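You operate a simulated robot arm through the tools that you are given. There is no shell and no other tool. Be economical: measure what you need, move in short steps, check, and stop when the job is done.

You run a simulated robot arm. Do the job below in one go: nothing can be reset, and whatever is moved stays where it is left.

JOB
Paint the middle of the wooden knob white and close the tin.
Fine: on its top, paint from the tin marked DOOR; brush back in its tub. A coat counts when it lies all over at full strength: go over it till it gets no stronger.

The check looks at the end state, three seconds after you hand in, the way a careful person would. Anything else that was tipped, shoved, dropped, spilled or broken makes it a failure.

ROBOT AND FRAMES
A 6-joint arm with a two-finger parallel gripper, fixed in place. Base frame: the origin is at the foot of the arm, x ahead of it, y to its left, z up; the work surface is at about z = 750. Units: mm, degrees, N and s.
With the tool pointing down near the work surface it reaches from about 260 to 680 mm from the base axis. Its first joint turns from -66.0 to 66.0 degrees. Payload 2.9 kg.
The tool frame sits at the grasp point between the pads (the TCP): z along the fingers, y along the line on which they close. The tips reach 30 mm beyond it. Largest opening 110 mm; finger width 20, thickness 10; the body of the gripper, 48 by 112 mm, starts 55 mm behind the TCP.
Orientation is that of the tool frame in the base frame, as a unit quaternion [x, y, z, w]. With the fingers straight down and closing along the base's y, the tool's x points along the base's -x, its y along +y and its z along -z.

CONTROLS
- The arm moves only by the tool arm_command. Its argument "rows" is a list of rows, each an object (a shift or turn left out is 0, a gripper value left out holds the last) with "offset": the shift along the tool's x, y, z in mm, a list of three; "delta_rot": the turn, a rotation vector about the tool's x, y, z in degrees, a list of three; "gripper": the finger opening in mm, from 0 to 110. In form: [{"offset": [dx, dy, dz], "delta_rot": [ax, ay, az], "gripper": gripper}, ...]. A call has 1 to 20 rows; each row shifts and turns the commanded pose from where the row before left it, along the tool's axes as they then stand. Rows are played at 5 a second. More than 50 mm and 8.6 degrees between two rows, or a gripper value outside its range, and nothing of the call is played. A pose out of reach is approached as far as the arm can. The call stops where the force on the tool passes 70 N (or 10 N more than at its start, if that is more) or the arm is blocked; 0.2 s more then pass. Each finger travels about 108 mm/s and halts on what it meets, pressing with about 45 N; the grip force reading is that of the motor and also rises with nothing between the fingers. The clock runs only during rows and for 0.2 s after the last one: add rows that do not move to give the fingers time. The reply holds the time, the measured pose of the TCP, the force on the tool along the base axes, the opening and the grip force, in the units named above and with some noise, with the torque about the TCP (base axes, N m) and any sound that the robot's microphone picked up.
- Cameras (640 x 400 px; columns grow to the right, rows downward): "scene" is fixed at [87.2, 444.9, 1381.3]; the picture's right is [-0.72, -0.69, 0.00], its down [-0.48, 0.50, -0.72] and it looks along [0.49, -0.52, -0.70] (base axes); focal length 214 px, centre (320, 200). "wrist" rides on the gripper at [72, 17, -103] in the tool frame; the picture's right is [-0.23, 0.97, 0.00], its down [-0.76, -0.18, -0.62] and it looks along [-0.61, -0.14, 0.78] (tool axes); focal length 222 px, centre (320, 200). There is no depth. A picture from a camera that has moved, and an enlarged one, comes with that camera's place and axes in the base frame and with its lens. The place of the scene camera against the robot may be out by one fixed shift of up to 18 mm in any direction.
- snapshot(camera): a new picture of that camera. It takes no simulated time.
- close_up(camera, box): a new picture of the part [left, top, right, bottom] of that camera's present view, enlarged. It takes no simulated time.
- close_job(): hands the job in; it is judged then, once.

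Work in short steps. Places have to be worked out from the pictures, the camera data and where the tool is seen: move nearer, look again, correct. Check each grasp and each placing, and mend what went wrong. You have 120 turns and 68 pictures in all, those below and enlarged ones among them. Open the gripper and draw the arm clear of the work before you hand the job in, unless the task says otherwise; then end with one line.

The tools are called after "Call:" as a command line: name --argument value ..., lists and objects as JSON in quotes. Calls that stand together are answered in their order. arm_command: Moves the arm, as the interface text tells. Its arguments: {"type":"object","properties":{"rows":{"type":"array","items":{"type":"object","properties":{"offset":{"type":"array","items":{"type":"number"}},"delta_rot":{"type":"array","items":{"type":"number"}},"gripper":{"type":"number"}}}}},"required":["rows"]} The other tools are called the same way: snapshot (camera) takes a picture; close_up (camera, box) takes an enlarged picture of a part of a camera's view; close_job () hands the job in.

At the start:

```text
clock: 0.0
tool_pos: [284.0, -208.3, 1171.2]
ee_rot: [0.0, 1.0, 0.0, 0.0]
wrist_force: [-0.2, -0.3, -0.7]
ft_torque: [0.02, 0.05, -0.04]
finger_gap: 109.9
grasp_force: 0.1
```

scene: 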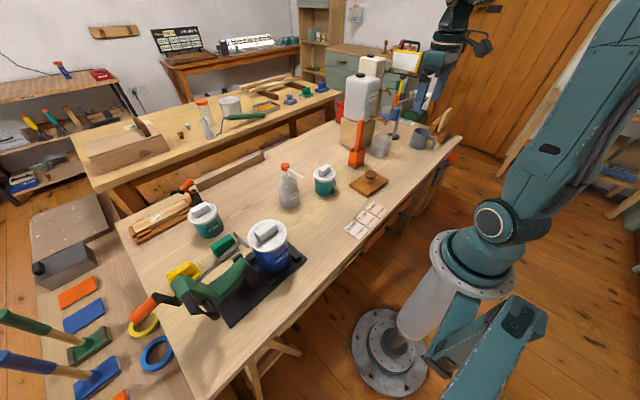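
wrist: 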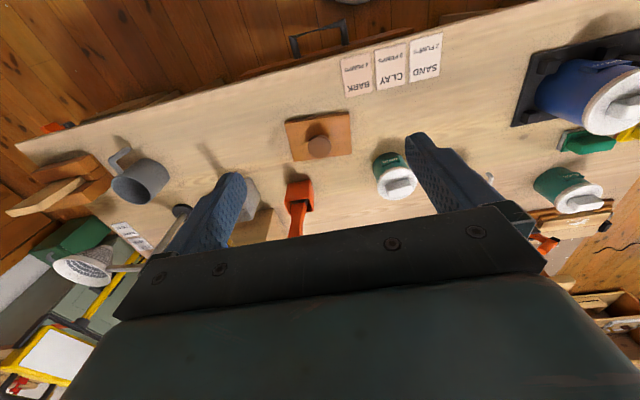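

I begin by enlarging the relevant parts of the scene to identify tins, brush, tub and knob.

Call:
close_up --camera "scene" --box '[300, 130, 420, 240]'

Call:
close_up --camera "scene" --box '[170, 150, 350, 280]'

Call:
close_up --camera "wrist" --box '[260, 90, 480, 250]'

Call:
close_up --camera "scene" --box '[330, 40, 470, 180]'

```text
3.64 times, centred on (360, 185) of scene
camera zoom: at [87.2, 444.9, 1381.3], right [-0.72, -0.69, 0.0], down [-0.48, 0.5, -0.72], along [0.49, -0.52, -0.7], focal length 780 px, centre (174, 254)
```

zoom: 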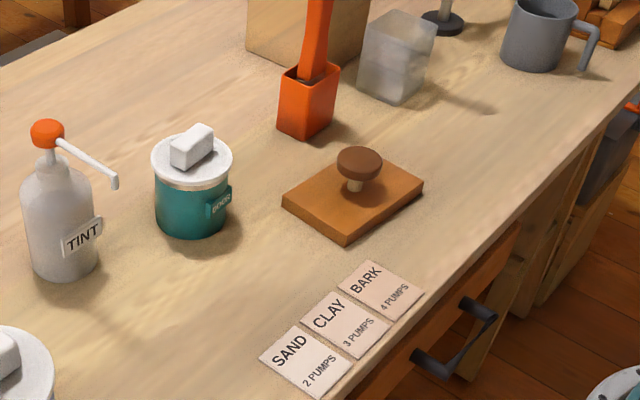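

```text
3.08 times, centred on (260, 215) of scene
camera zoom: at [87.2, 444.9, 1381.3], right [-0.72, -0.69, 0.0], down [-0.48, 0.5, -0.72], along [0.49, -0.52, -0.7], focal length 660 px, centre (505, 154)
```

zoom: 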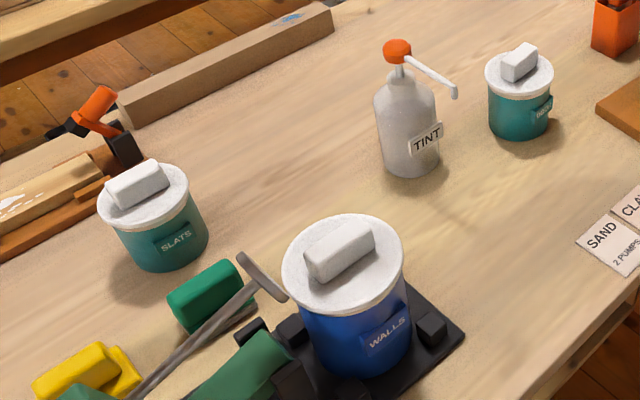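

```text
2.50 times, centred on (370, 170) of wrist
camera zoom: at [212.1, -192.1, 1273.8], right [0.23, 0.97, 0.0], down [0.76, -0.18, 0.62], along [0.61, -0.14, -0.78], focal length 555 px, centre (195, 275)
```

zoom: 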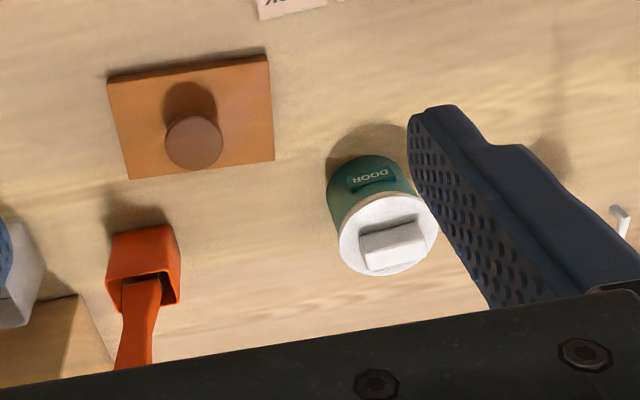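

```text
2.86 times, centred on (400, 110) of scene
camera zoom: at [87.2, 444.9, 1381.3], right [-0.72, -0.69, 0.0], down [-0.48, 0.5, -0.72], along [0.49, -0.52, -0.7], focal length 613 px, centre (91, 457)
```

zoom: 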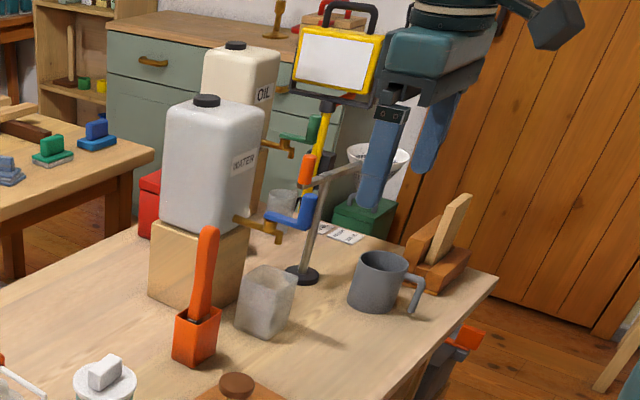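

Knob at about (430,-241), DOOR tin about (553,-80), brush with orange handle in the orange tub about (556,-326). I lower the tool to get a nearer look at all three.

Call:
arm_command --rows '[{"offset": [-18, 10, 36]}, {"offset": [-18, 10, 36]}, {"offset": [-18, 10, 36]}, {"offset": [-18, 10, 36]}, {"offset": [-18, 10, 30]}, {}]'

Call:
snapshot --camera "wrist"

```text
clock: 1.4
tool_pos: [377.3, -158.5, 996.8]
ee_rot: [0.0, 1.0, 0.0, 0.001]
wrist_force: [0.2, 0.0, 0.7]
ft_torque: [-0.02, -0.01, 0.0]
finger_gap: 110.1
grasp_force: 0.0
```

```text
61 pictures are left
camera wrist: at [304.7, -142.6, 1100.0], right [0.23, 0.97, 0.0], down [0.76, -0.18, 0.62], along [0.61, -0.14, -0.78], focal length 222 px, centre (320, 200)
```

wrist: 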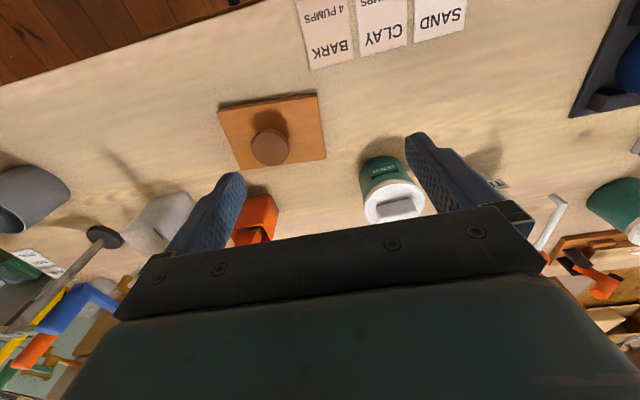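

I move toward the DOOR tin to fix its position precisely.

Call:
arm_command --rows '[{"offset": [-36, 20, 16]}, {"offset": [-36, 20, 16]}, {"offset": [-36, 20, 16]}, {"offset": [-36, 20, 16]}, {}]'

Call:
snapshot --camera "wrist"

Call:
snapshot --camera "scene"

```text
clock: 2.6
tool_pos: [522.8, -76.4, 935.1]
ee_rot: [0.001, 1.0, 0.0, 0.0]
wrist_force: [0.6, -0.3, 0.5]
ft_torque: [0.05, 0.01, -0.01]
finger_gap: 110.3
grasp_force: 0.1
```

```text
60 pictures are left
camera wrist: at [448.7, -60.4, 1038.0], right [0.23, 0.97, 0.0], down [0.76, -0.18, 0.62], along [0.61, -0.14, -0.78], focal length 222 px, centre (320, 200)
```

wrist: 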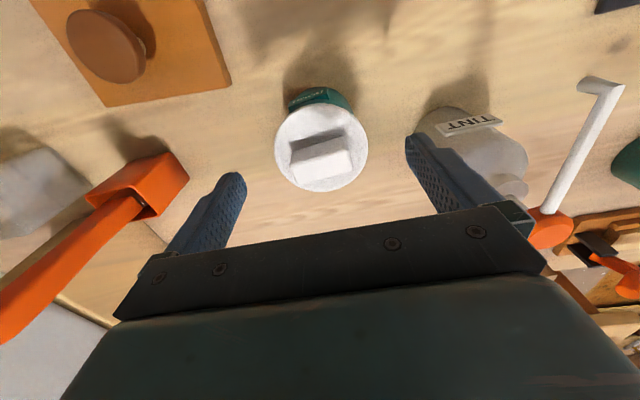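

```text
59 pictures are left
```

scene: 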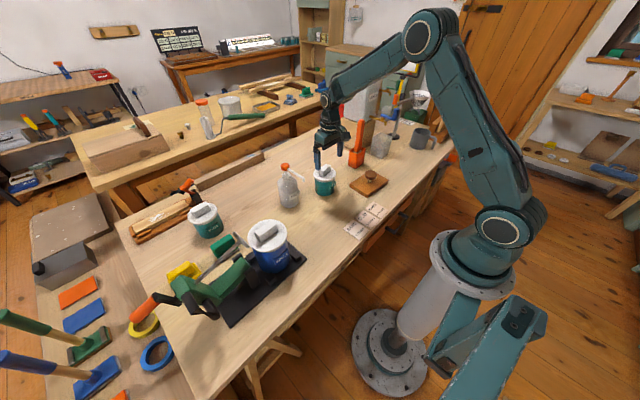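

Zooming on the lid handle to refine its position and orientation.

Call:
close_up --camera "wrist" --box '[260, 70, 380, 200]'

Call:
close_up --camera "scene" --box '[290, 110, 390, 210]'

```text
3.08 times, centred on (320, 135) of wrist
camera zoom: at [448.7, -60.4, 1038.0], right [0.23, 0.97, 0.0], down [0.76, -0.18, 0.62], along [0.61, -0.14, -0.78], focal length 684 px, centre (320, 400)
```

zoom: 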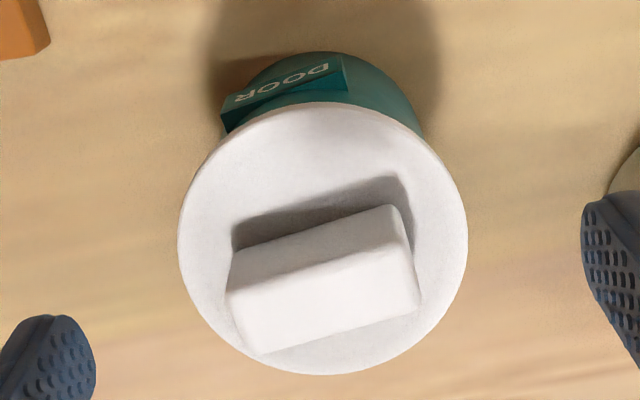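

```text
4.00 times, centred on (340, 160) of scene
camera zoom: at [87.2, 444.9, 1381.3], right [-0.72, -0.69, 0.0], down [-0.48, 0.5, -0.72], along [0.49, -0.52, -0.7], focal length 858 px, centre (240, 360)
```

zoom: 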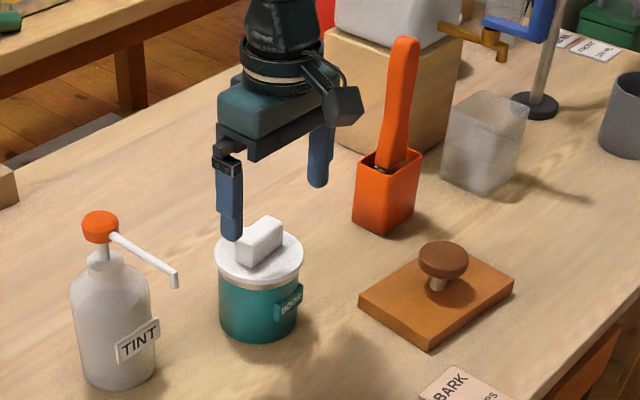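

Lid handle top centre estimated (546,-80,866), long side (~50 mm) along y. I'll grip it end to end: align, partly close, descend to just above.

Call:
arm_command --rows '[{"offset": [-12, -2, 0], "gripper": 84}, {"offset": [-11, -2, 20], "gripper": 84}, {"offset": [0, 0, 20]}, {}]'

Call:
close_up --camera "wrist" --box '[220, 70, 440, 220]'

Call:
close_up --camera "scene" --box '[290, 120, 370, 200]'

```text
clock: 3.6
tool_pos: [541.7, -80.7, 892.8]
ee_rot: [0.0, 1.0, 0.0, 0.001]
wrist_force: [-0.6, -0.1, -0.1]
ft_torque: [-0.02, -0.01, 0.02]
finger_gap: 83.9
grasp_force: 0.1
```

```text
2.67 times, centred on (330, 145) of wrist
camera zoom: at [468.9, -65.4, 996.4], right [0.23, 0.97, 0.0], down [0.76, -0.18, 0.62], along [0.61, -0.14, -0.78], focal length 592 px, centre (293, 347)
```

zoom: 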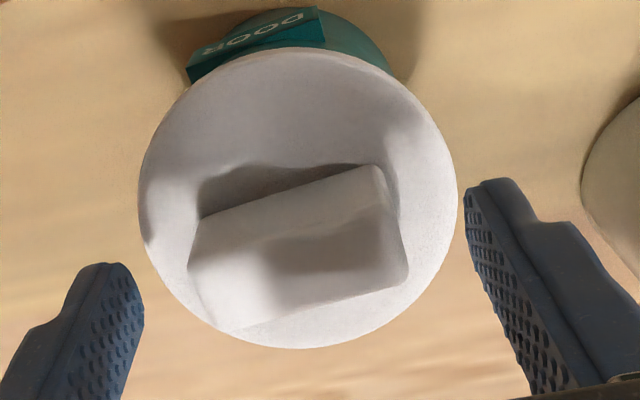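

```text
5.00 times, centred on (330, 160) of scene
camera zoom: at [87.2, 444.9, 1381.3], right [-0.72, -0.69, 0.0], down [-0.48, 0.5, -0.72], along [0.49, -0.52, -0.7], focal length 1072 px, centre (270, 400)
```

zoom: 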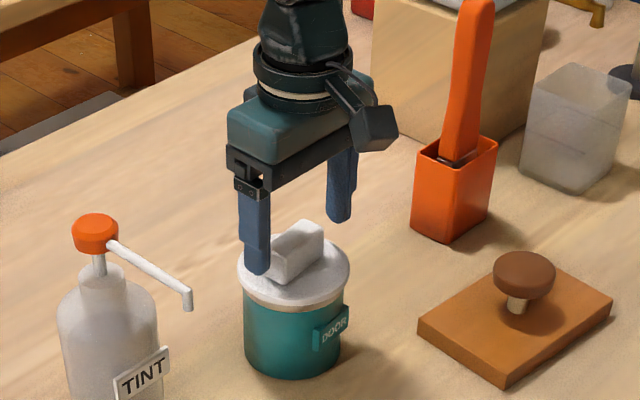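

Aligned within a few mm. Descending 16 mm and closing on the handle ends.

Call:
arm_command --rows '[{"offset": [-2, 0, 8]}, {"offset": [0, 0, 9]}, {"gripper": 40}, {}, {}, {}]'

Call:
close_up --camera "wrist" --box '[220, 70, 440, 220]'

```text
clock: 5.0
tool_pos: [544.9, -81.8, 875.7]
ee_rot: [0.0, 1.0, 0.0, 0.0]
wrist_force: [0.2, 1.1, 0.1]
ft_torque: [-0.01, 0.03, 0.0]
finger_gap: 54.1
grasp_force: 45.5
heard: snap
```

```text
2.67 times, centred on (330, 145) of wrist
camera zoom: at [471.1, -65.8, 978.9], right [0.23, 0.97, 0.0], down [0.76, -0.18, 0.62], along [0.61, -0.14, -0.78], focal length 592 px, centre (293, 347)
```

zoom: 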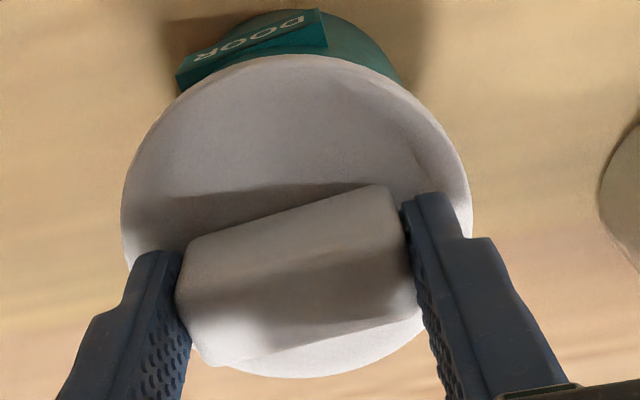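

Gripped at 54 mm; a snap was heard (likely lid seal). Lift slowly.

Call:
arm_command --rows '[{"offset": [0, 0, -5], "gripper": 40}, {"offset": [0, 0, -10]}, {"offset": [0, 0, -15]}, {"offset": [0, 0, -20]}, {}]'

Call:
snapshot --camera "scene"

Call:
snapshot --camera "wrist"

```text
clock: 6.2
tool_pos: [543.7, -82.8, 926.8]
ee_rot: [0.0, 1.0, 0.0, 0.0]
wrist_force: [-1.2, 0.2, 0.4]
ft_torque: [0.0, 0.01, -0.01]
finger_gap: 53.7
grasp_force: 44.6
```

```text
53 pictures are left
```

scene: 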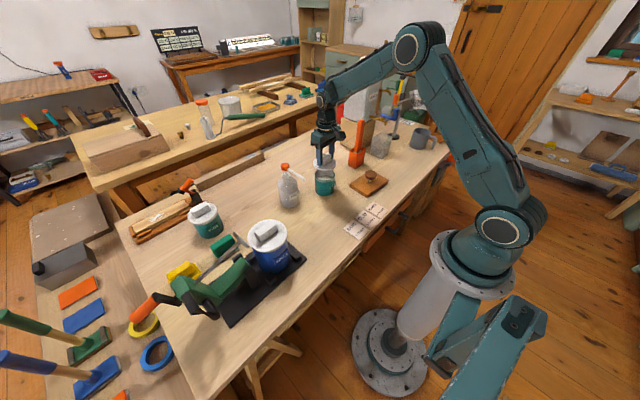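

```text
52 pictures are left
camera wrist: at [471.4, -65.8, 1029.2], right [0.23, 0.97, 0.0], down [0.76, -0.18, 0.62], along [0.61, -0.14, -0.78], focal length 222 px, centre (320, 200)
```

wrist: 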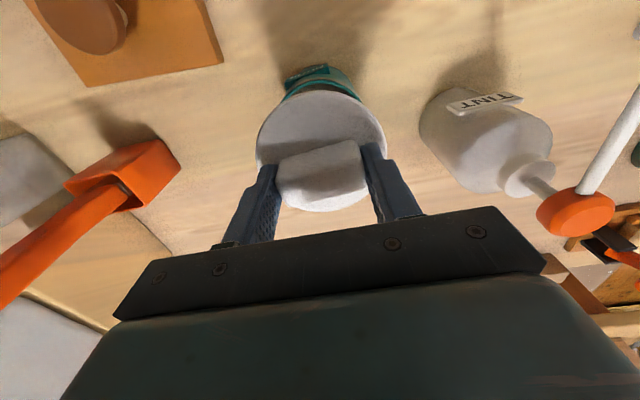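

The lid came off cleanly. I move it to a clear patch near (440,-20), away from cards, tin and knob board.

Call:
arm_command --rows '[{"offset": [26, 16, 0]}, {"offset": [26, 16, 0]}, {"offset": [26, 16, 0]}, {"offset": [26, 15, 0]}, {"offset": [0, 0, 30]}, {"offset": [0, 0, 30]}, {}]'

Call:
snapshot --camera "wrist"

Call:
close_up --camera "scene" --box '[280, 130, 400, 240]'

```text
clock: 7.8
tool_pos: [438.8, -17.1, 864.5]
ee_rot: [0.0, 1.0, 0.0, 0.0]
wrist_force: [0.6, -1.1, -0.1]
ft_torque: [0.01, 0.02, -0.03]
finger_gap: 53.4
grasp_force: 45.4
```

```text
51 pictures are left
camera wrist: at [366.5, -1.2, 968.6], right [0.23, 0.97, 0.0], down [0.76, -0.18, 0.62], along [0.61, -0.14, -0.78], focal length 222 px, centre (320, 200)
```

wrist: 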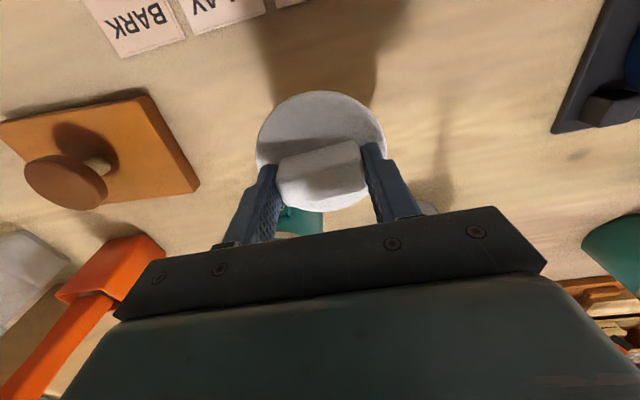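

```text
3.64 times, centred on (340, 185) of scene
camera zoom: at [87.2, 444.9, 1381.3], right [-0.72, -0.69, 0.0], down [-0.48, 0.5, -0.72], along [0.49, -0.52, -0.7], focal length 780 px, centre (247, 254)
```

zoom: 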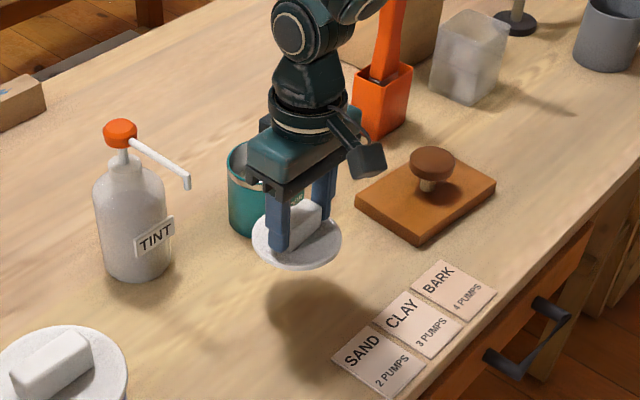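

Clear below. Lower in smaller steps until contact.

Call:
arm_command --rows '[{"offset": [0, 0, 20]}, {"offset": [0, 0, 20]}, {"offset": [0, 0, 7]}, {}]'

Call:
close_up --camera "scene" --box '[280, 130, 400, 240]'

```text
clock: 8.8
tool_pos: [438.8, -19.3, 817.4]
ee_rot: [0.0, 1.0, 0.0, 0.0]
wrist_force: [-0.6, 0.0, -0.5]
ft_torque: [0.0, 0.02, -0.01]
finger_gap: 53.3
grasp_force: 44.8
```

```text
3.64 times, centred on (340, 185) of scene
camera zoom: at [87.2, 444.9, 1381.3], right [-0.72, -0.69, 0.0], down [-0.48, 0.5, -0.72], along [0.49, -0.52, -0.7], focal length 780 px, centre (247, 254)
```

zoom: 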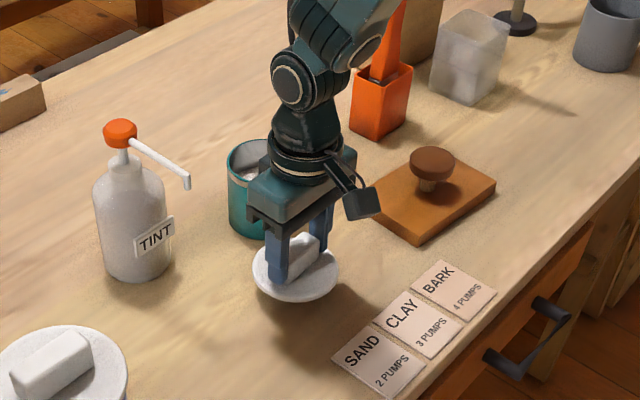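

Shadow still offset, so roughly 15–25 mm remain. Stepping down finely.

Call:
arm_command --rows '[{"offset": [0, 0, 4]}, {"offset": [0, 0, 4]}, {"offset": [0, 0, 3]}, {"offset": [0, 0, 2]}, {}]'

```text
clock: 10.0
tool_pos: [440.0, -18.6, 806.0]
ee_rot: [0.001, 1.0, 0.0, 0.001]
wrist_force: [0.6, -0.5, -0.4]
ft_torque: [0.02, 0.04, -0.03]
finger_gap: 53.1
grasp_force: 44.7
```

No contact yet; continuing with 2 mm steps.

Call:
arm_command --rows '[{"offset": [0, 0, 2]}, {"offset": [0, 0, 2]}, {"offset": [0, 0, 2]}, {}]'

Call:
close_up --camera "scene" --box '[290, 160, 370, 230]'

```text
clock: 11.0
tool_pos: [439.5, -20.3, 799.2]
ee_rot: [0.0, 1.0, 0.0, 0.0]
wrist_force: [-0.6, 0.4, -0.2]
ft_torque: [-0.01, 0.0, -0.01]
finger_gap: 53.3
grasp_force: 45.0
```

```text
5.71 times, centred on (330, 195) of scene
camera zoom: at [87.2, 444.9, 1381.3], right [-0.72, -0.69, 0.0], down [-0.48, 0.5, -0.72], along [0.49, -0.52, -0.7], focal length 1226 px, centre (263, 229)
```

zoom: 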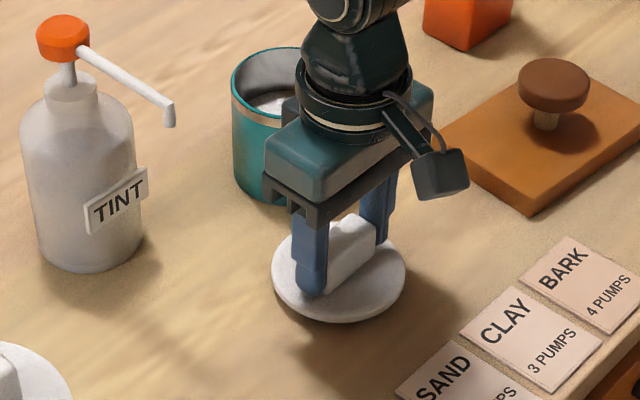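

Still ~10 mm to go; continuing finely.

Call:
arm_command --rows '[{"offset": [0, 0, 2]}, {"offset": [0, 0, 2]}, {"offset": [0, 0, 2]}, {}]'

```text
clock: 12.0
tool_pos: [440.8, -20.0, 797.0]
ee_rot: [0.0, 1.0, 0.0, 0.003]
wrist_force: [-12.4, 0.6, 46.8]
ft_torque: [0.16, 0.47, 0.12]
finger_gap: 53.6
grasp_force: 45.3
```

Contact at z≈797 (46 N). Relax 3 mm, release, and rise.

Call:
arm_command --rows '[{"offset": [0, 0, -3]}, {"gripper": 75}, {}, {"offset": [0, 0, -20]}, {"offset": [0, 0, -40]}, {"offset": [0, 0, -40]}, {"offset": [0, 0, -40]}, {}]'

Call:
snapshot --camera "wrist"

Call:
close_up --camera "scene" --box '[280, 90, 430, 230]'

```text
clock: 13.8
tool_pos: [441.5, -21.0, 937.9]
ee_rot: [0.0, 1.0, 0.0, 0.0]
wrist_force: [-1.1, 0.0, -0.1]
ft_torque: [-0.01, -0.02, -0.01]
finger_gap: 75.0
grasp_force: 0.1
```

```text
47 pictures are left
camera wrist: at [368.4, -3.7, 1041.1], right [0.23, 0.97, 0.0], down [0.76, -0.18, 0.62], along [0.61, -0.14, -0.78], focal length 222 px, centre (320, 200)
```

wrist: 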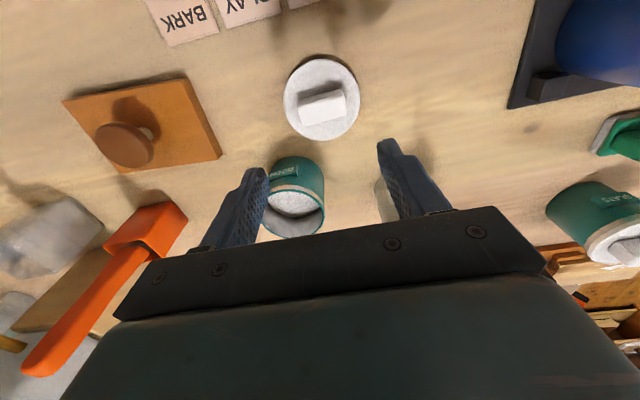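

```text
2.86 times, centred on (355, 160) of scene
camera zoom: at [87.2, 444.9, 1381.3], right [-0.72, -0.69, 0.0], down [-0.48, 0.5, -0.72], along [0.49, -0.52, -0.7], focal length 613 px, centre (220, 314)
```

zoom: 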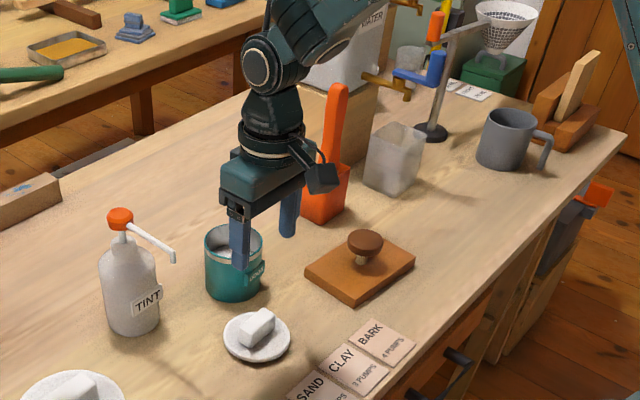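

Lid lies flat at (440,-20); the tin holds white paint. Next I go high over the brush to see how its handle leans.

Call:
arm_command --rows '[{"offset": [0, 0, -40]}, {"offset": [0, 0, -40], "gripper": 100}, {"offset": [0, 0, -42]}, {"offset": [-11, -37, 0]}, {"offset": [-11, -37, 0]}, {"offset": [-11, -37, 0]}, {"offset": [-11, -37, 0]}, {"offset": [-11, -37, 0]}, {"offset": [-11, -37, 0]}, {"offset": [-11, -38, 0]}, {"offset": [-11, -38, 0]}, {}]'

Call:
snapshot --camera "wrist"

Call:
close_up --camera "scene" --box '[310, 40, 440, 200]'

```text
clock: 16.4
tool_pos: [525.9, -317.5, 1057.8]
ee_rot: [-0.001, 1.0, 0.0, -0.001]
wrist_force: [0.6, 0.9, 0.0]
ft_torque: [0.03, -0.02, 0.0]
finger_gap: 100.0
grasp_force: 0.1
```

```text
45 pictures are left
camera wrist: at [453.9, -300.3, 1160.9], right [0.23, 0.97, 0.0], down [0.76, -0.18, 0.62], along [0.61, -0.14, -0.78], focal length 222 px, centre (320, 200)
```

wrist: 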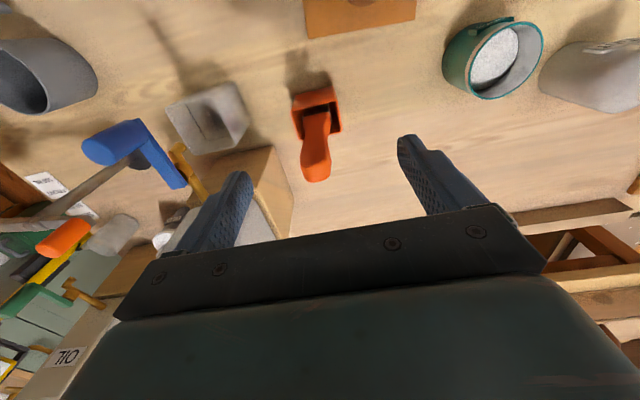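

```text
2.50 times, centred on (375, 120) of scene
camera zoom: at [87.2, 444.9, 1381.3], right [-0.72, -0.69, 0.0], down [-0.48, 0.5, -0.72], along [0.49, -0.52, -0.7], focal length 536 px, centre (182, 400)
```

zoom: 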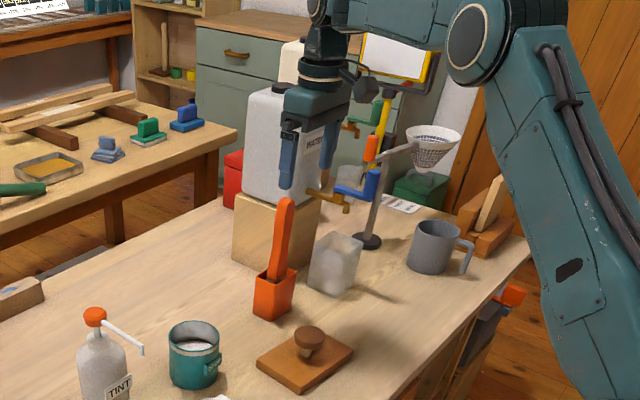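

Handle is nearly vertical, top near (557,-327,982), well clear of the jug. Align and descend partway, then check.

Call:
arm_command --rows '[{"offset": [-15, -5, 0], "gripper": 70}, {"offset": [-15, -5, 0]}, {"offset": [0, 0, 25]}, {"offset": [0, 0, 20]}, {}]'

Call:
snapshot --camera "wrist"

Call:
close_up --camera "scene" --box '[320, 80, 400, 180]'

```text
clock: 17.6
tool_pos: [555.8, -327.7, 1012.6]
ee_rot: [0.0, 1.0, 0.0, 0.0]
wrist_force: [0.8, 0.7, -0.2]
ft_torque: [-0.02, 0.01, 0.01]
finger_gap: 70.0
grasp_force: 0.1
```

```text
43 pictures are left
camera wrist: at [484.5, -310.8, 1115.8], right [0.23, 0.97, 0.0], down [0.76, -0.18, 0.62], along [0.61, -0.14, -0.78], focal length 222 px, centre (320, 200)
```

wrist: 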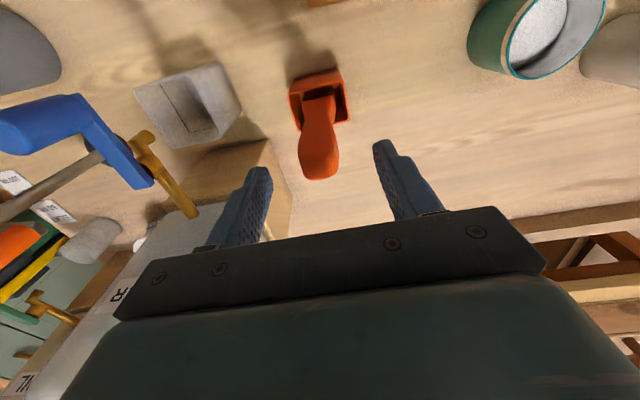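

```text
4.00 times, centred on (360, 130) of scene
camera zoom: at [87.2, 444.9, 1381.3], right [-0.72, -0.69, 0.0], down [-0.48, 0.5, -0.72], along [0.49, -0.52, -0.7], focal length 858 px, centre (160, 480)
```

zoom: 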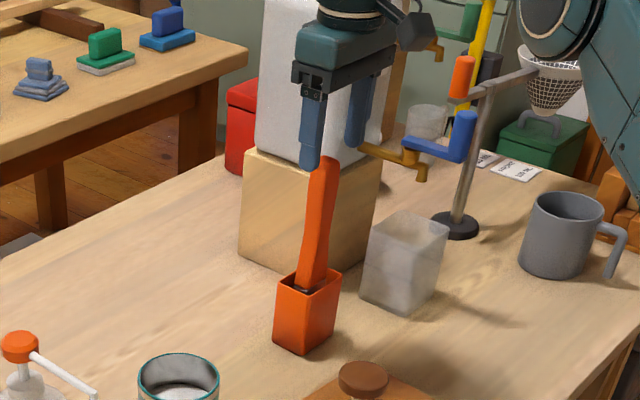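

Handle is centred between the fingers with a slight lean to +x. Descend to TCP z≈947 and close.

Call:
arm_command --rows '[{"offset": [-6, 0, 15]}, {"offset": [0, 0, 25]}, {"offset": [0, 0, 25]}, {}]'

Call:
snapshot --camera "wrist"

```text
clock: 18.6
tool_pos: [565.6, -327.0, 948.4]
ee_rot: [0.0, 1.0, -0.001, 0.0]
wrist_force: [0.8, -0.5, 0.4]
ft_torque: [0.04, 0.03, -0.01]
finger_gap: 69.8
grasp_force: 0.0
```

```text
41 pictures are left
camera wrist: at [492.0, -311.1, 1052.1], right [0.23, 0.97, 0.0], down [0.76, -0.18, 0.62], along [0.61, -0.14, -0.78], focal length 222 px, centre (320, 200)
```

wrist: 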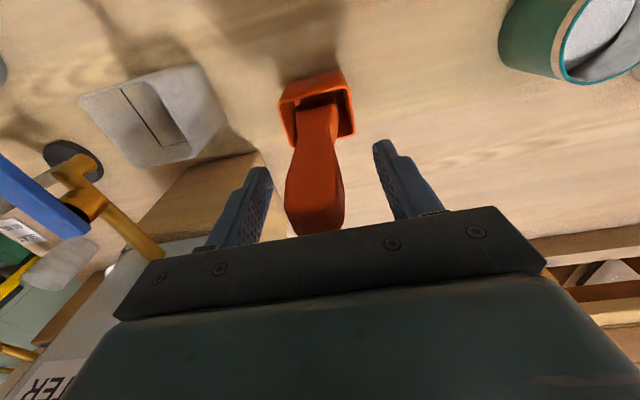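

The handle end is around z≈970, between the pads. Down 10 mm more, then close.

Call:
arm_command --rows '[{"offset": [0, 0, 10]}, {"gripper": 10}, {}, {}, {}]'

Call:
snapshot --camera "wrist"

```text
clock: 19.8
tool_pos: [563.5, -327.9, 939.6]
ee_rot: [0.001, 1.0, 0.0, 0.0]
wrist_force: [0.5, -0.1, 0.0]
ft_torque: [0.03, 0.03, 0.0]
finger_gap: 29.4
grasp_force: 45.6
```

```text
40 pictures are left
camera wrist: at [490.8, -311.1, 1042.3], right [0.23, 0.97, 0.0], down [0.76, -0.18, 0.62], along [0.61, -0.14, -0.78], focal length 222 px, centre (320, 200)
```

wrist: 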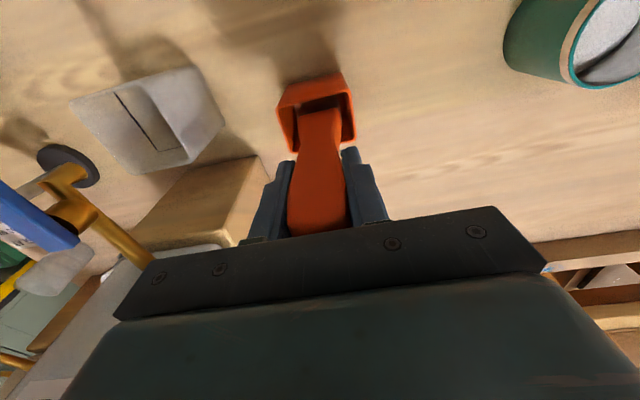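

Grip of 29 mm is firm. Lift slowly straight up and watch the tub.

Call:
arm_command --rows '[{"offset": [0, 0, -5]}, {"offset": [0, 0, -10]}, {"offset": [0, 0, -15]}, {"offset": [0, 0, -15]}, {"offset": [0, 0, -15]}, {}]'

Call:
close_up --camera "scene" --box '[310, 60, 420, 190]'

```text
clock: 21.2
tool_pos: [563.3, -327.1, 999.5]
ee_rot: [0.0, 1.0, 0.0, 0.0]
wrist_force: [-0.9, -0.7, -0.8]
ft_torque: [0.0, 0.0, -0.01]
finger_gap: 29.5
grasp_force: 44.6
```

```text
3.08 times, centred on (365, 125) of scene
camera zoom: at [87.2, 444.9, 1381.3], right [-0.72, -0.69, 0.0], down [-0.48, 0.5, -0.72], along [0.49, -0.52, -0.7], focal length 660 px, centre (182, 431)
```

zoom: 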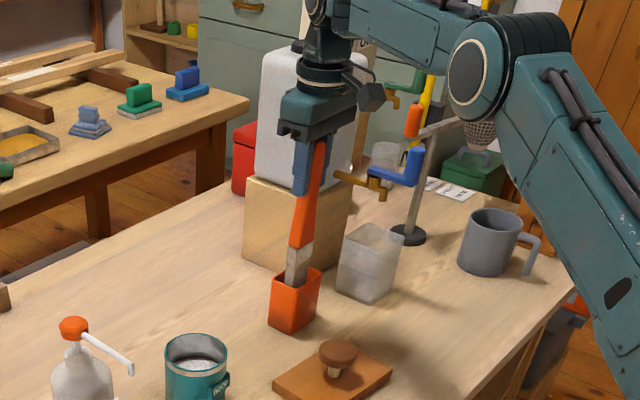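

Tub stays put. Continue lifting until the bristles clear the tub.

Call:
arm_command --rows '[{"offset": [0, 0, -20]}, {"offset": [0, 0, -20]}, {"offset": [0, 0, -20]}, {"offset": [0, 0, -20]}, {}]'

Call:
close_up --camera "scene" --box '[310, 60, 420, 190]'

Call:
snapshot --camera "wrist"

```text
clock: 22.4
tool_pos: [558.1, -324.2, 1075.3]
ee_rot: [-0.001, 1.0, 0.0, -0.001]
wrist_force: [-0.8, 0.5, -0.7]
ft_torque: [-0.04, -0.01, -0.01]
finger_gap: 29.7
grasp_force: 44.5
out of reach, approached as far as the arm can: row 4
```

```text
3.08 times, centred on (365, 125) of scene
camera zoom: at [87.2, 444.9, 1381.3], right [-0.72, -0.69, 0.0], down [-0.48, 0.5, -0.72], along [0.49, -0.52, -0.7], focal length 660 px, centre (182, 431)
```

zoom: 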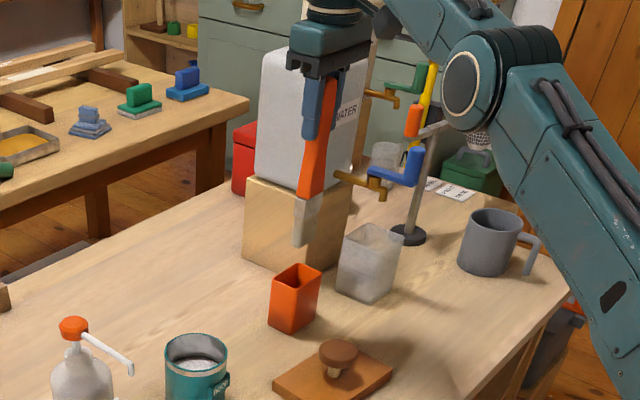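

```text
37 pictures are left
camera wrist: at [485.7, -307.6, 1179.7], right [0.23, 0.97, 0.0], down [0.76, -0.18, 0.62], along [0.61, -0.14, -0.78], focal length 222 px, centre (320, 200)
```

wrist: 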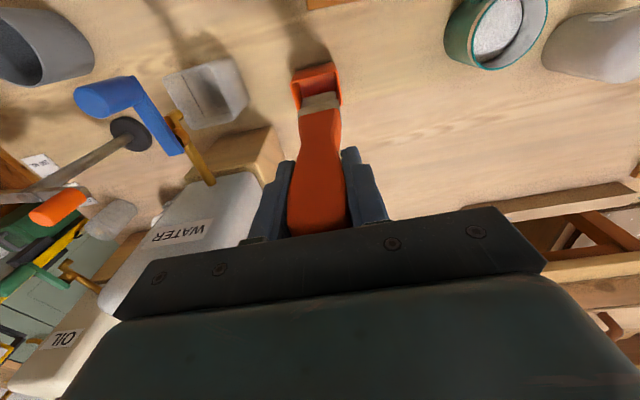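

Brush is out, tip ~183 mm below the TCP. Move it over the DOOR tin at height.

Call:
arm_command --rows '[{"offset": [0, 35, 5]}, {"offset": [0, 35, 5]}, {"offset": [0, 35, 0]}, {"offset": [0, 35, 0]}, {"offset": [0, 35, 0]}, {"offset": [0, 35, 0]}, {"offset": [2, 33, 0]}, {}]'

Call:
snapshot --camera "wrist"

Call:
close_up --camera "scene" --box '[280, 90, 390, 220]'

```text
clock: 24.2
tool_pos: [556.1, -81.3, 1065.8]
ee_rot: [0.0, 1.0, 0.0, 0.001]
wrist_force: [0.0, 0.2, -0.4]
ft_torque: [0.01, 0.0, -0.03]
finger_gap: 29.3
grasp_force: 44.8
```

```text
36 pictures are left
camera wrist: at [483.5, -64.6, 1170.0], right [0.23, 0.97, 0.0], down [0.76, -0.18, 0.62], along [0.61, -0.14, -0.78], focal length 222 px, centre (320, 200)
```

wrist: 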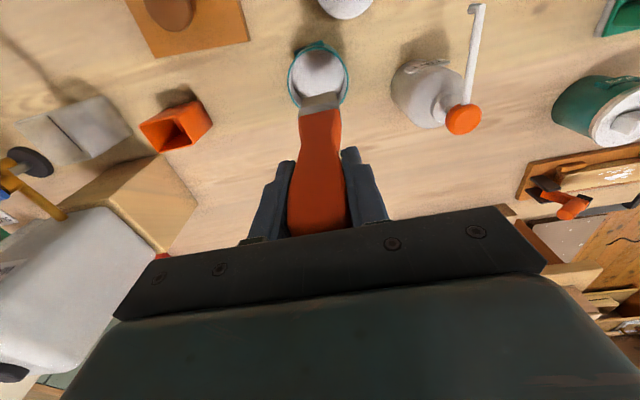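

```text
3.08 times, centred on (335, 155) of scene
camera zoom: at [87.2, 444.9, 1381.3], right [-0.72, -0.69, 0.0], down [-0.48, 0.5, -0.72], along [0.49, -0.52, -0.7], focal length 660 px, centre (274, 338)
```

zoom: 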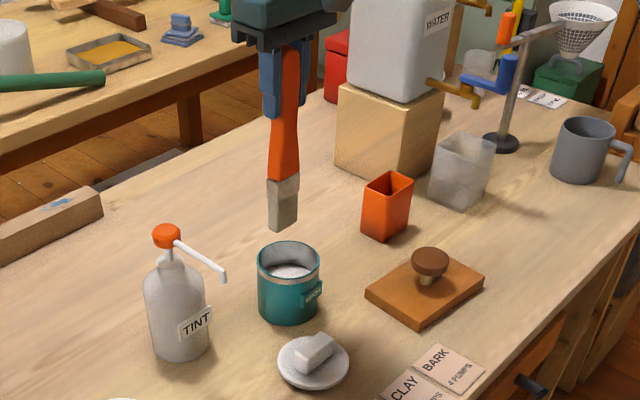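

Tin centre ≈(541,-80), brush tip ≈(548,-79). Shift 7 mm back toward the robot and lower until tip is near rim.

Call:
arm_command --rows '[{"offset": [7, 0, 0]}, {"offset": [0, 0, 20]}, {"offset": [0, 0, 20]}, {"offset": [0, 0, 15]}, {}]'

Call:
close_up --camera "scene" --box '[300, 130, 360, 200]'

Call:
close_up --camera "wrist" --box '[260, 20, 380, 140]'

```text
clock: 25.4
tool_pos: [550.5, -80.8, 1011.6]
ee_rot: [0.0, 1.0, 0.0, 0.0]
wrist_force: [-0.2, -0.4, -0.7]
ft_torque: [0.0, -0.01, 0.0]
finger_gap: 29.4
grasp_force: 45.1
```

```text
5.71 times, centred on (330, 165) of scene
camera zoom: at [87.2, 444.9, 1381.3], right [-0.72, -0.69, 0.0], down [-0.48, 0.5, -0.72], along [0.49, -0.52, -0.7], focal length 1226 px, centre (263, 400)
```

zoom: 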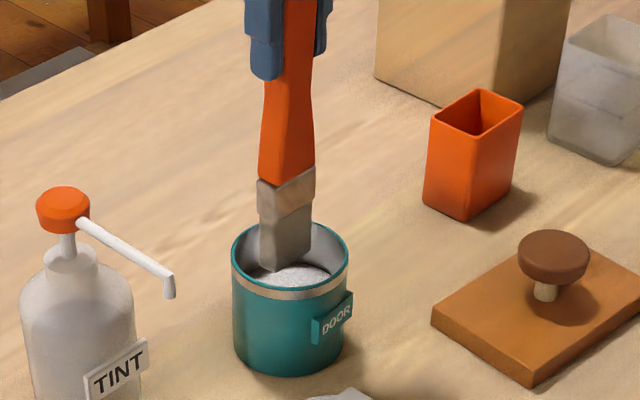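

```text
3.33 times, centred on (320, 80) of wrist
camera zoom: at [477.6, -65.0, 1114.0], right [0.23, 0.97, 0.0], down [0.76, -0.18, 0.62], along [0.61, -0.14, -0.78], focal length 740 px, centre (320, 600)
```

zoom: 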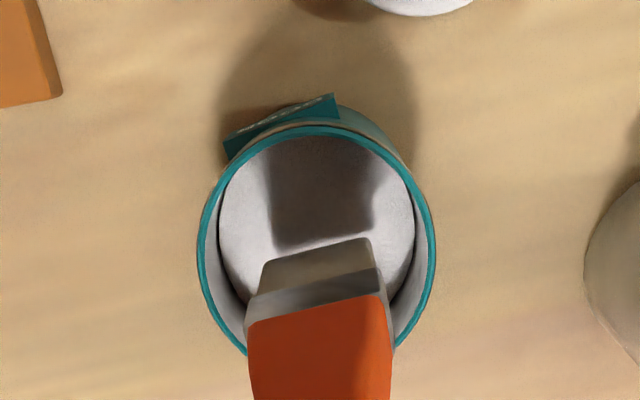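

Brush is well centred above the opening. Lowering into the paint.

Call:
arm_command --rows '[{"offset": [2, 0, 10]}, {"offset": [0, 0, 10]}, {"offset": [0, 0, 8]}, {}]'

Call:
close_up --camera "scene" --box '[300, 130, 360, 200]'

Call:
close_up --camera "wrist" --box '[260, 20, 380, 140]'

```text
clock: 26.4
tool_pos: [546.8, -80.3, 982.9]
ee_rot: [-0.001, 1.0, 0.001, 0.0]
wrist_force: [0.4, -0.5, -1.0]
ft_torque: [0.01, 0.02, -0.01]
finger_gap: 29.3
grasp_force: 45.3
```

```text
5.71 times, centred on (330, 165) of scene
camera zoom: at [87.2, 444.9, 1381.3], right [-0.72, -0.69, 0.0], down [-0.48, 0.5, -0.72], along [0.49, -0.52, -0.7], focal length 1226 px, centre (263, 400)
```

zoom: 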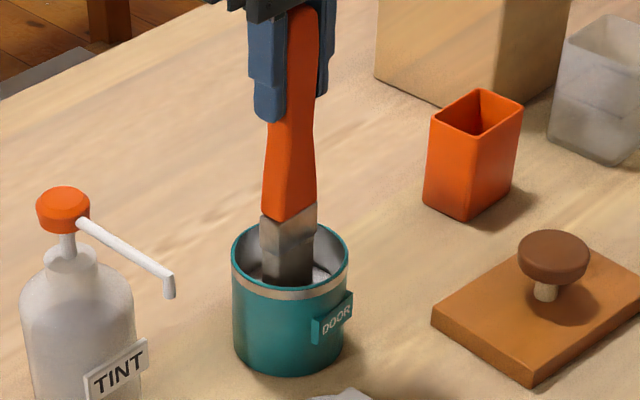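

```text
3.33 times, centred on (320, 80) of wrist
camera zoom: at [474.7, -65.0, 1085.9], right [0.23, 0.97, 0.0], down [0.76, -0.18, 0.62], along [0.61, -0.14, -0.78], focal length 740 px, centre (320, 600)
```

zoom: 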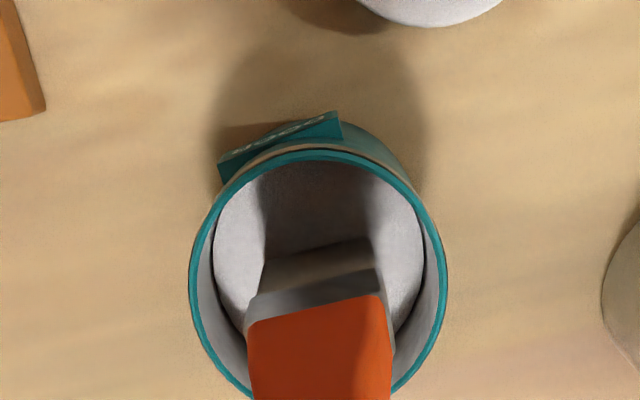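

Tip seems just at the paint surface. Down another 14 mm in small steps.

Call:
arm_command --rows '[{"offset": [0, 0, 5]}, {"offset": [0, 0, 5]}, {"offset": [0, 0, 4]}, {}]'

Call:
close_up --camera "wrist" --box '[260, 40, 380, 140]'

```text
clock: 27.4
tool_pos: [547.2, -81.6, 969.4]
ee_rot: [0.0, 1.0, 0.0, 0.001]
wrist_force: [-0.4, 0.4, -1.4]
ft_torque: [-0.03, -0.02, 0.02]
finger_gap: 29.3
grasp_force: 44.6
```

```text
4.00 times, centred on (320, 90) of wrist
camera zoom: at [475.1, -65.0, 1072.2], right [0.23, 0.97, 0.0], down [0.76, -0.18, 0.62], along [0.61, -0.14, -0.78], focal length 888 px, centre (320, 640)
```

zoom: 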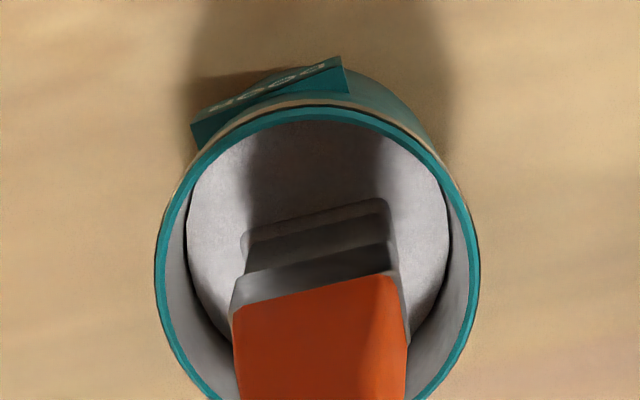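

Paint level is about z≈792, tip about 786. Go 10 mm deeper, dwell, then lift to inspect.

Call:
arm_command --rows '[{"offset": [0, 0, 5]}, {"offset": [0, 0, 5]}, {}, {}, {}]'

Call:
close_up --camera "wrist" --box '[260, 40, 380, 140]'

```text
clock: 28.6
tool_pos: [547.8, -81.2, 959.2]
ee_rot: [0.0, 1.0, 0.0, 0.0]
wrist_force: [0.0, -0.5, -0.3]
ft_torque: [0.01, 0.03, -0.03]
finger_gap: 29.4
grasp_force: 45.7
```

```text
4.00 times, centred on (320, 90) of wrist
camera zoom: at [475.1, -65.0, 1062.7], right [0.23, 0.97, 0.0], down [0.76, -0.18, 0.62], along [0.61, -0.14, -0.78], focal length 888 px, centre (320, 640)
```

zoom: 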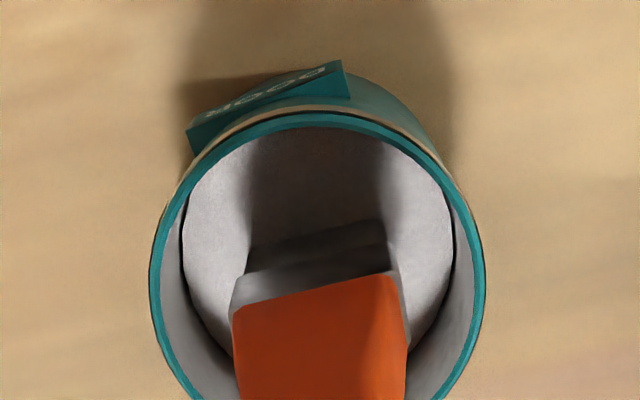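

Bristles are now submerged partway. Lift slowly, pause over the tin and inspect.

Call:
arm_command --rows '[{"offset": [0, 0, -10]}, {"offset": [0, 0, -10]}, {"offset": [0, 0, -15]}, {"offset": [0, 0, -15]}, {"offset": [0, 0, -15]}, {}, {}, {}, {}, {}]'

Call:
close_up --camera "scene" --box '[300, 120, 400, 200]'

```text
clock: 30.8
tool_pos: [546.9, -82.0, 1025.1]
ee_rot: [0.001, 1.0, 0.0, 0.0]
wrist_force: [0.1, 0.3, -1.4]
ft_torque: [-0.06, -0.01, 0.0]
finger_gap: 29.4
grasp_force: 45.4
```

```text
5.00 times, centred on (350, 160) of scene
camera zoom: at [87.2, 444.9, 1381.3], right [-0.72, -0.69, 0.0], down [-0.48, 0.5, -0.72], along [0.49, -0.52, -0.7], focal length 1072 px, centre (170, 400)
```

zoom: 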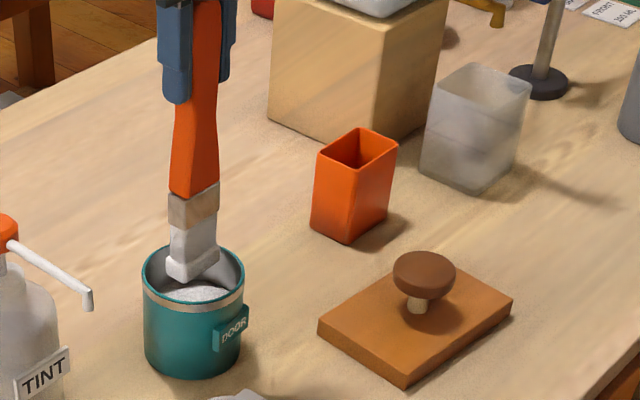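

Bristles are loaded white. I let it drip off over the tin for a couple of seconds, and check again.

Call:
arm_command --rows '[{"offset": [0, 0, -10]}, {"offset": [0, 0, -5]}, {}, {}, {}, {}, {}, {}, {}, {}, {}, {}, {}, {}]'

Call:
close_up --camera "scene" --box '[305, 130, 355, 190]'

```text
clock: 33.8
tool_pos: [546.3, -81.3, 1039.1]
ee_rot: [0.0, 1.0, 0.0, 0.0]
wrist_force: [-0.4, 0.1, -0.2]
ft_torque: [0.01, 0.0, 0.0]
finger_gap: 29.4
grasp_force: 45.1
```

```text
6.67 times, centred on (330, 160) of scene
camera zoom: at [87.2, 444.9, 1381.3], right [-0.72, -0.69, 0.0], down [-0.48, 0.5, -0.72], along [0.49, -0.52, -0.7], focal length 1430 px, centre (253, 467)
```

zoom: 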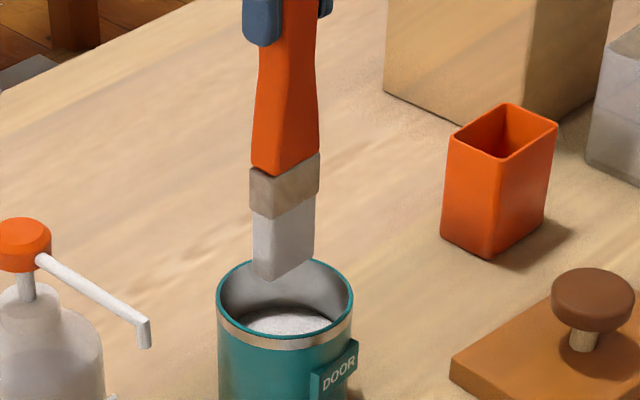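

The hanging drop is gone; the bristles are white and not dripping. Move over the knob at safe height.

Call:
arm_command --rows '[{"offset": [23, -32, 0]}, {"offset": [23, -32, 0]}, {"offset": [23, -32, 0]}, {"offset": [23, -32, 0]}, {"offset": [24, -31, 0]}, {}]'

Call:
close_up --camera "wrist" --box '[240, 20, 400, 150]'

Call:
close_up --camera "scene" --box '[310, 120, 410, 200]'

```text
clock: 35.2
tool_pos: [433.7, -240.3, 1038.2]
ee_rot: [0.0, 1.0, 0.0, -0.001]
wrist_force: [-0.9, 0.2, -1.2]
ft_torque: [-0.01, -0.03, 0.02]
finger_gap: 29.5
grasp_force: 45.6
```

```text
3.08 times, centred on (320, 85) of wrist
camera zoom: at [360.5, -224.6, 1142.7], right [0.23, 0.97, 0.0], down [0.76, -0.18, 0.62], along [0.61, -0.14, -0.78], focal length 684 px, centre (320, 554)
```

zoom: 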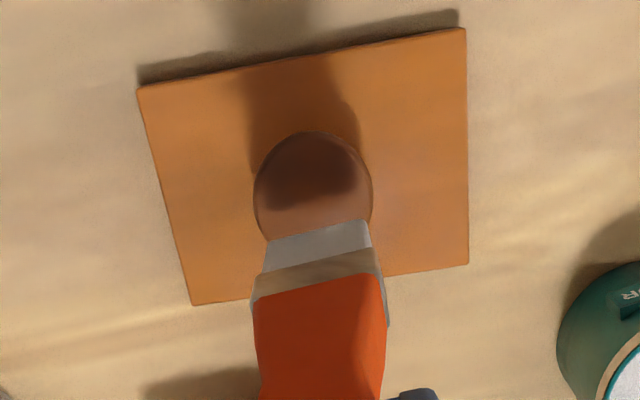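

```text
5.00 times, centred on (360, 160) of scene
camera zoom: at [87.2, 444.9, 1381.3], right [-0.72, -0.69, 0.0], down [-0.48, 0.5, -0.72], along [0.49, -0.52, -0.7], focal length 1072 px, centre (120, 400)
```

zoom: 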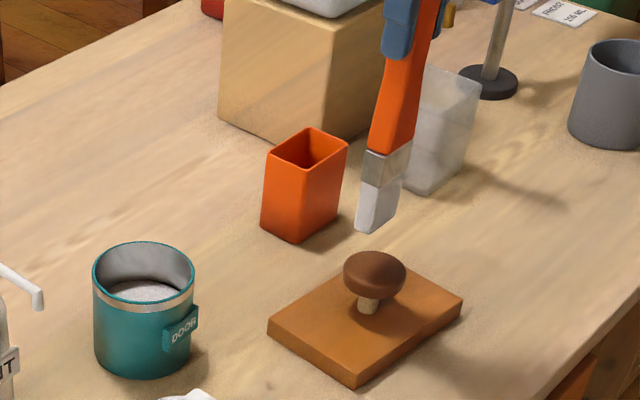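

Knob centre ≈(421,-241), Ø≈52; brush is ~39 mm wide along y. Centre over it and descend near contact.

Call:
arm_command --rows '[{"offset": [12, 0, 0]}, {"offset": [0, 0, 15]}, {"offset": [0, 0, 15]}, {"offset": [0, 0, 6]}, {}]'

Call:
close_up --camera "scene" --box '[340, 140, 400, 200]'

Call:
close_up --camera "wrist" --box '[250, 40, 390, 150]'

```text
clock: 36.4
tool_pos: [419.3, -239.5, 1002.6]
ee_rot: [0.0, 1.0, 0.001, 0.001]
wrist_force: [0.3, -0.2, -0.3]
ft_torque: [-0.01, 0.0, -0.01]
finger_gap: 29.4
grasp_force: 45.3
```

```text
6.67 times, centred on (370, 170) of scene
camera zoom: at [87.2, 444.9, 1381.3], right [-0.72, -0.69, 0.0], down [-0.48, 0.5, -0.72], along [0.49, -0.52, -0.7], focal length 1430 px, centre (-13, 400)
```

zoom: 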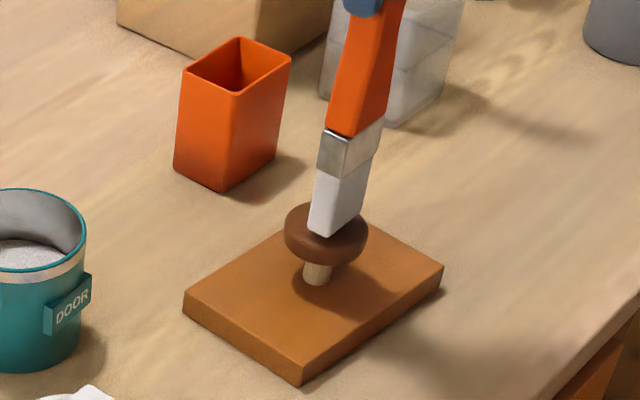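

```text
3.64 times, centred on (320, 95) of wrist
camera zoom: at [346.9, -223.6, 1106.2], right [0.23, 0.97, 0.0], down [0.76, -0.18, 0.62], along [0.61, -0.14, -0.78], focal length 808 px, centre (320, 582)
```

zoom: 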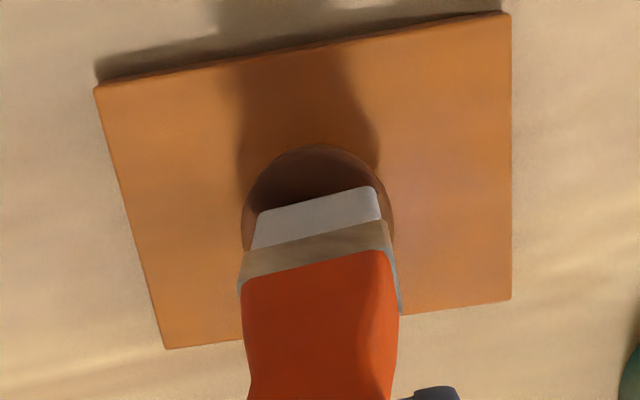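

Centred. Descend in 2 mm steps to contact.

Call:
arm_command --rows '[{"offset": [0, 0, 2]}, {"offset": [0, 0, 2]}, {"offset": [0, 0, 2]}, {}]'

```text
clock: 37.4
tool_pos: [418.9, -239.1, 997.9]
ee_rot: [0.001, 1.0, 0.0, 0.0]
wrist_force: [-0.2, -0.8, -0.7]
ft_torque: [0.02, 0.0, 0.01]
finger_gap: 29.3
grasp_force: 45.4
```

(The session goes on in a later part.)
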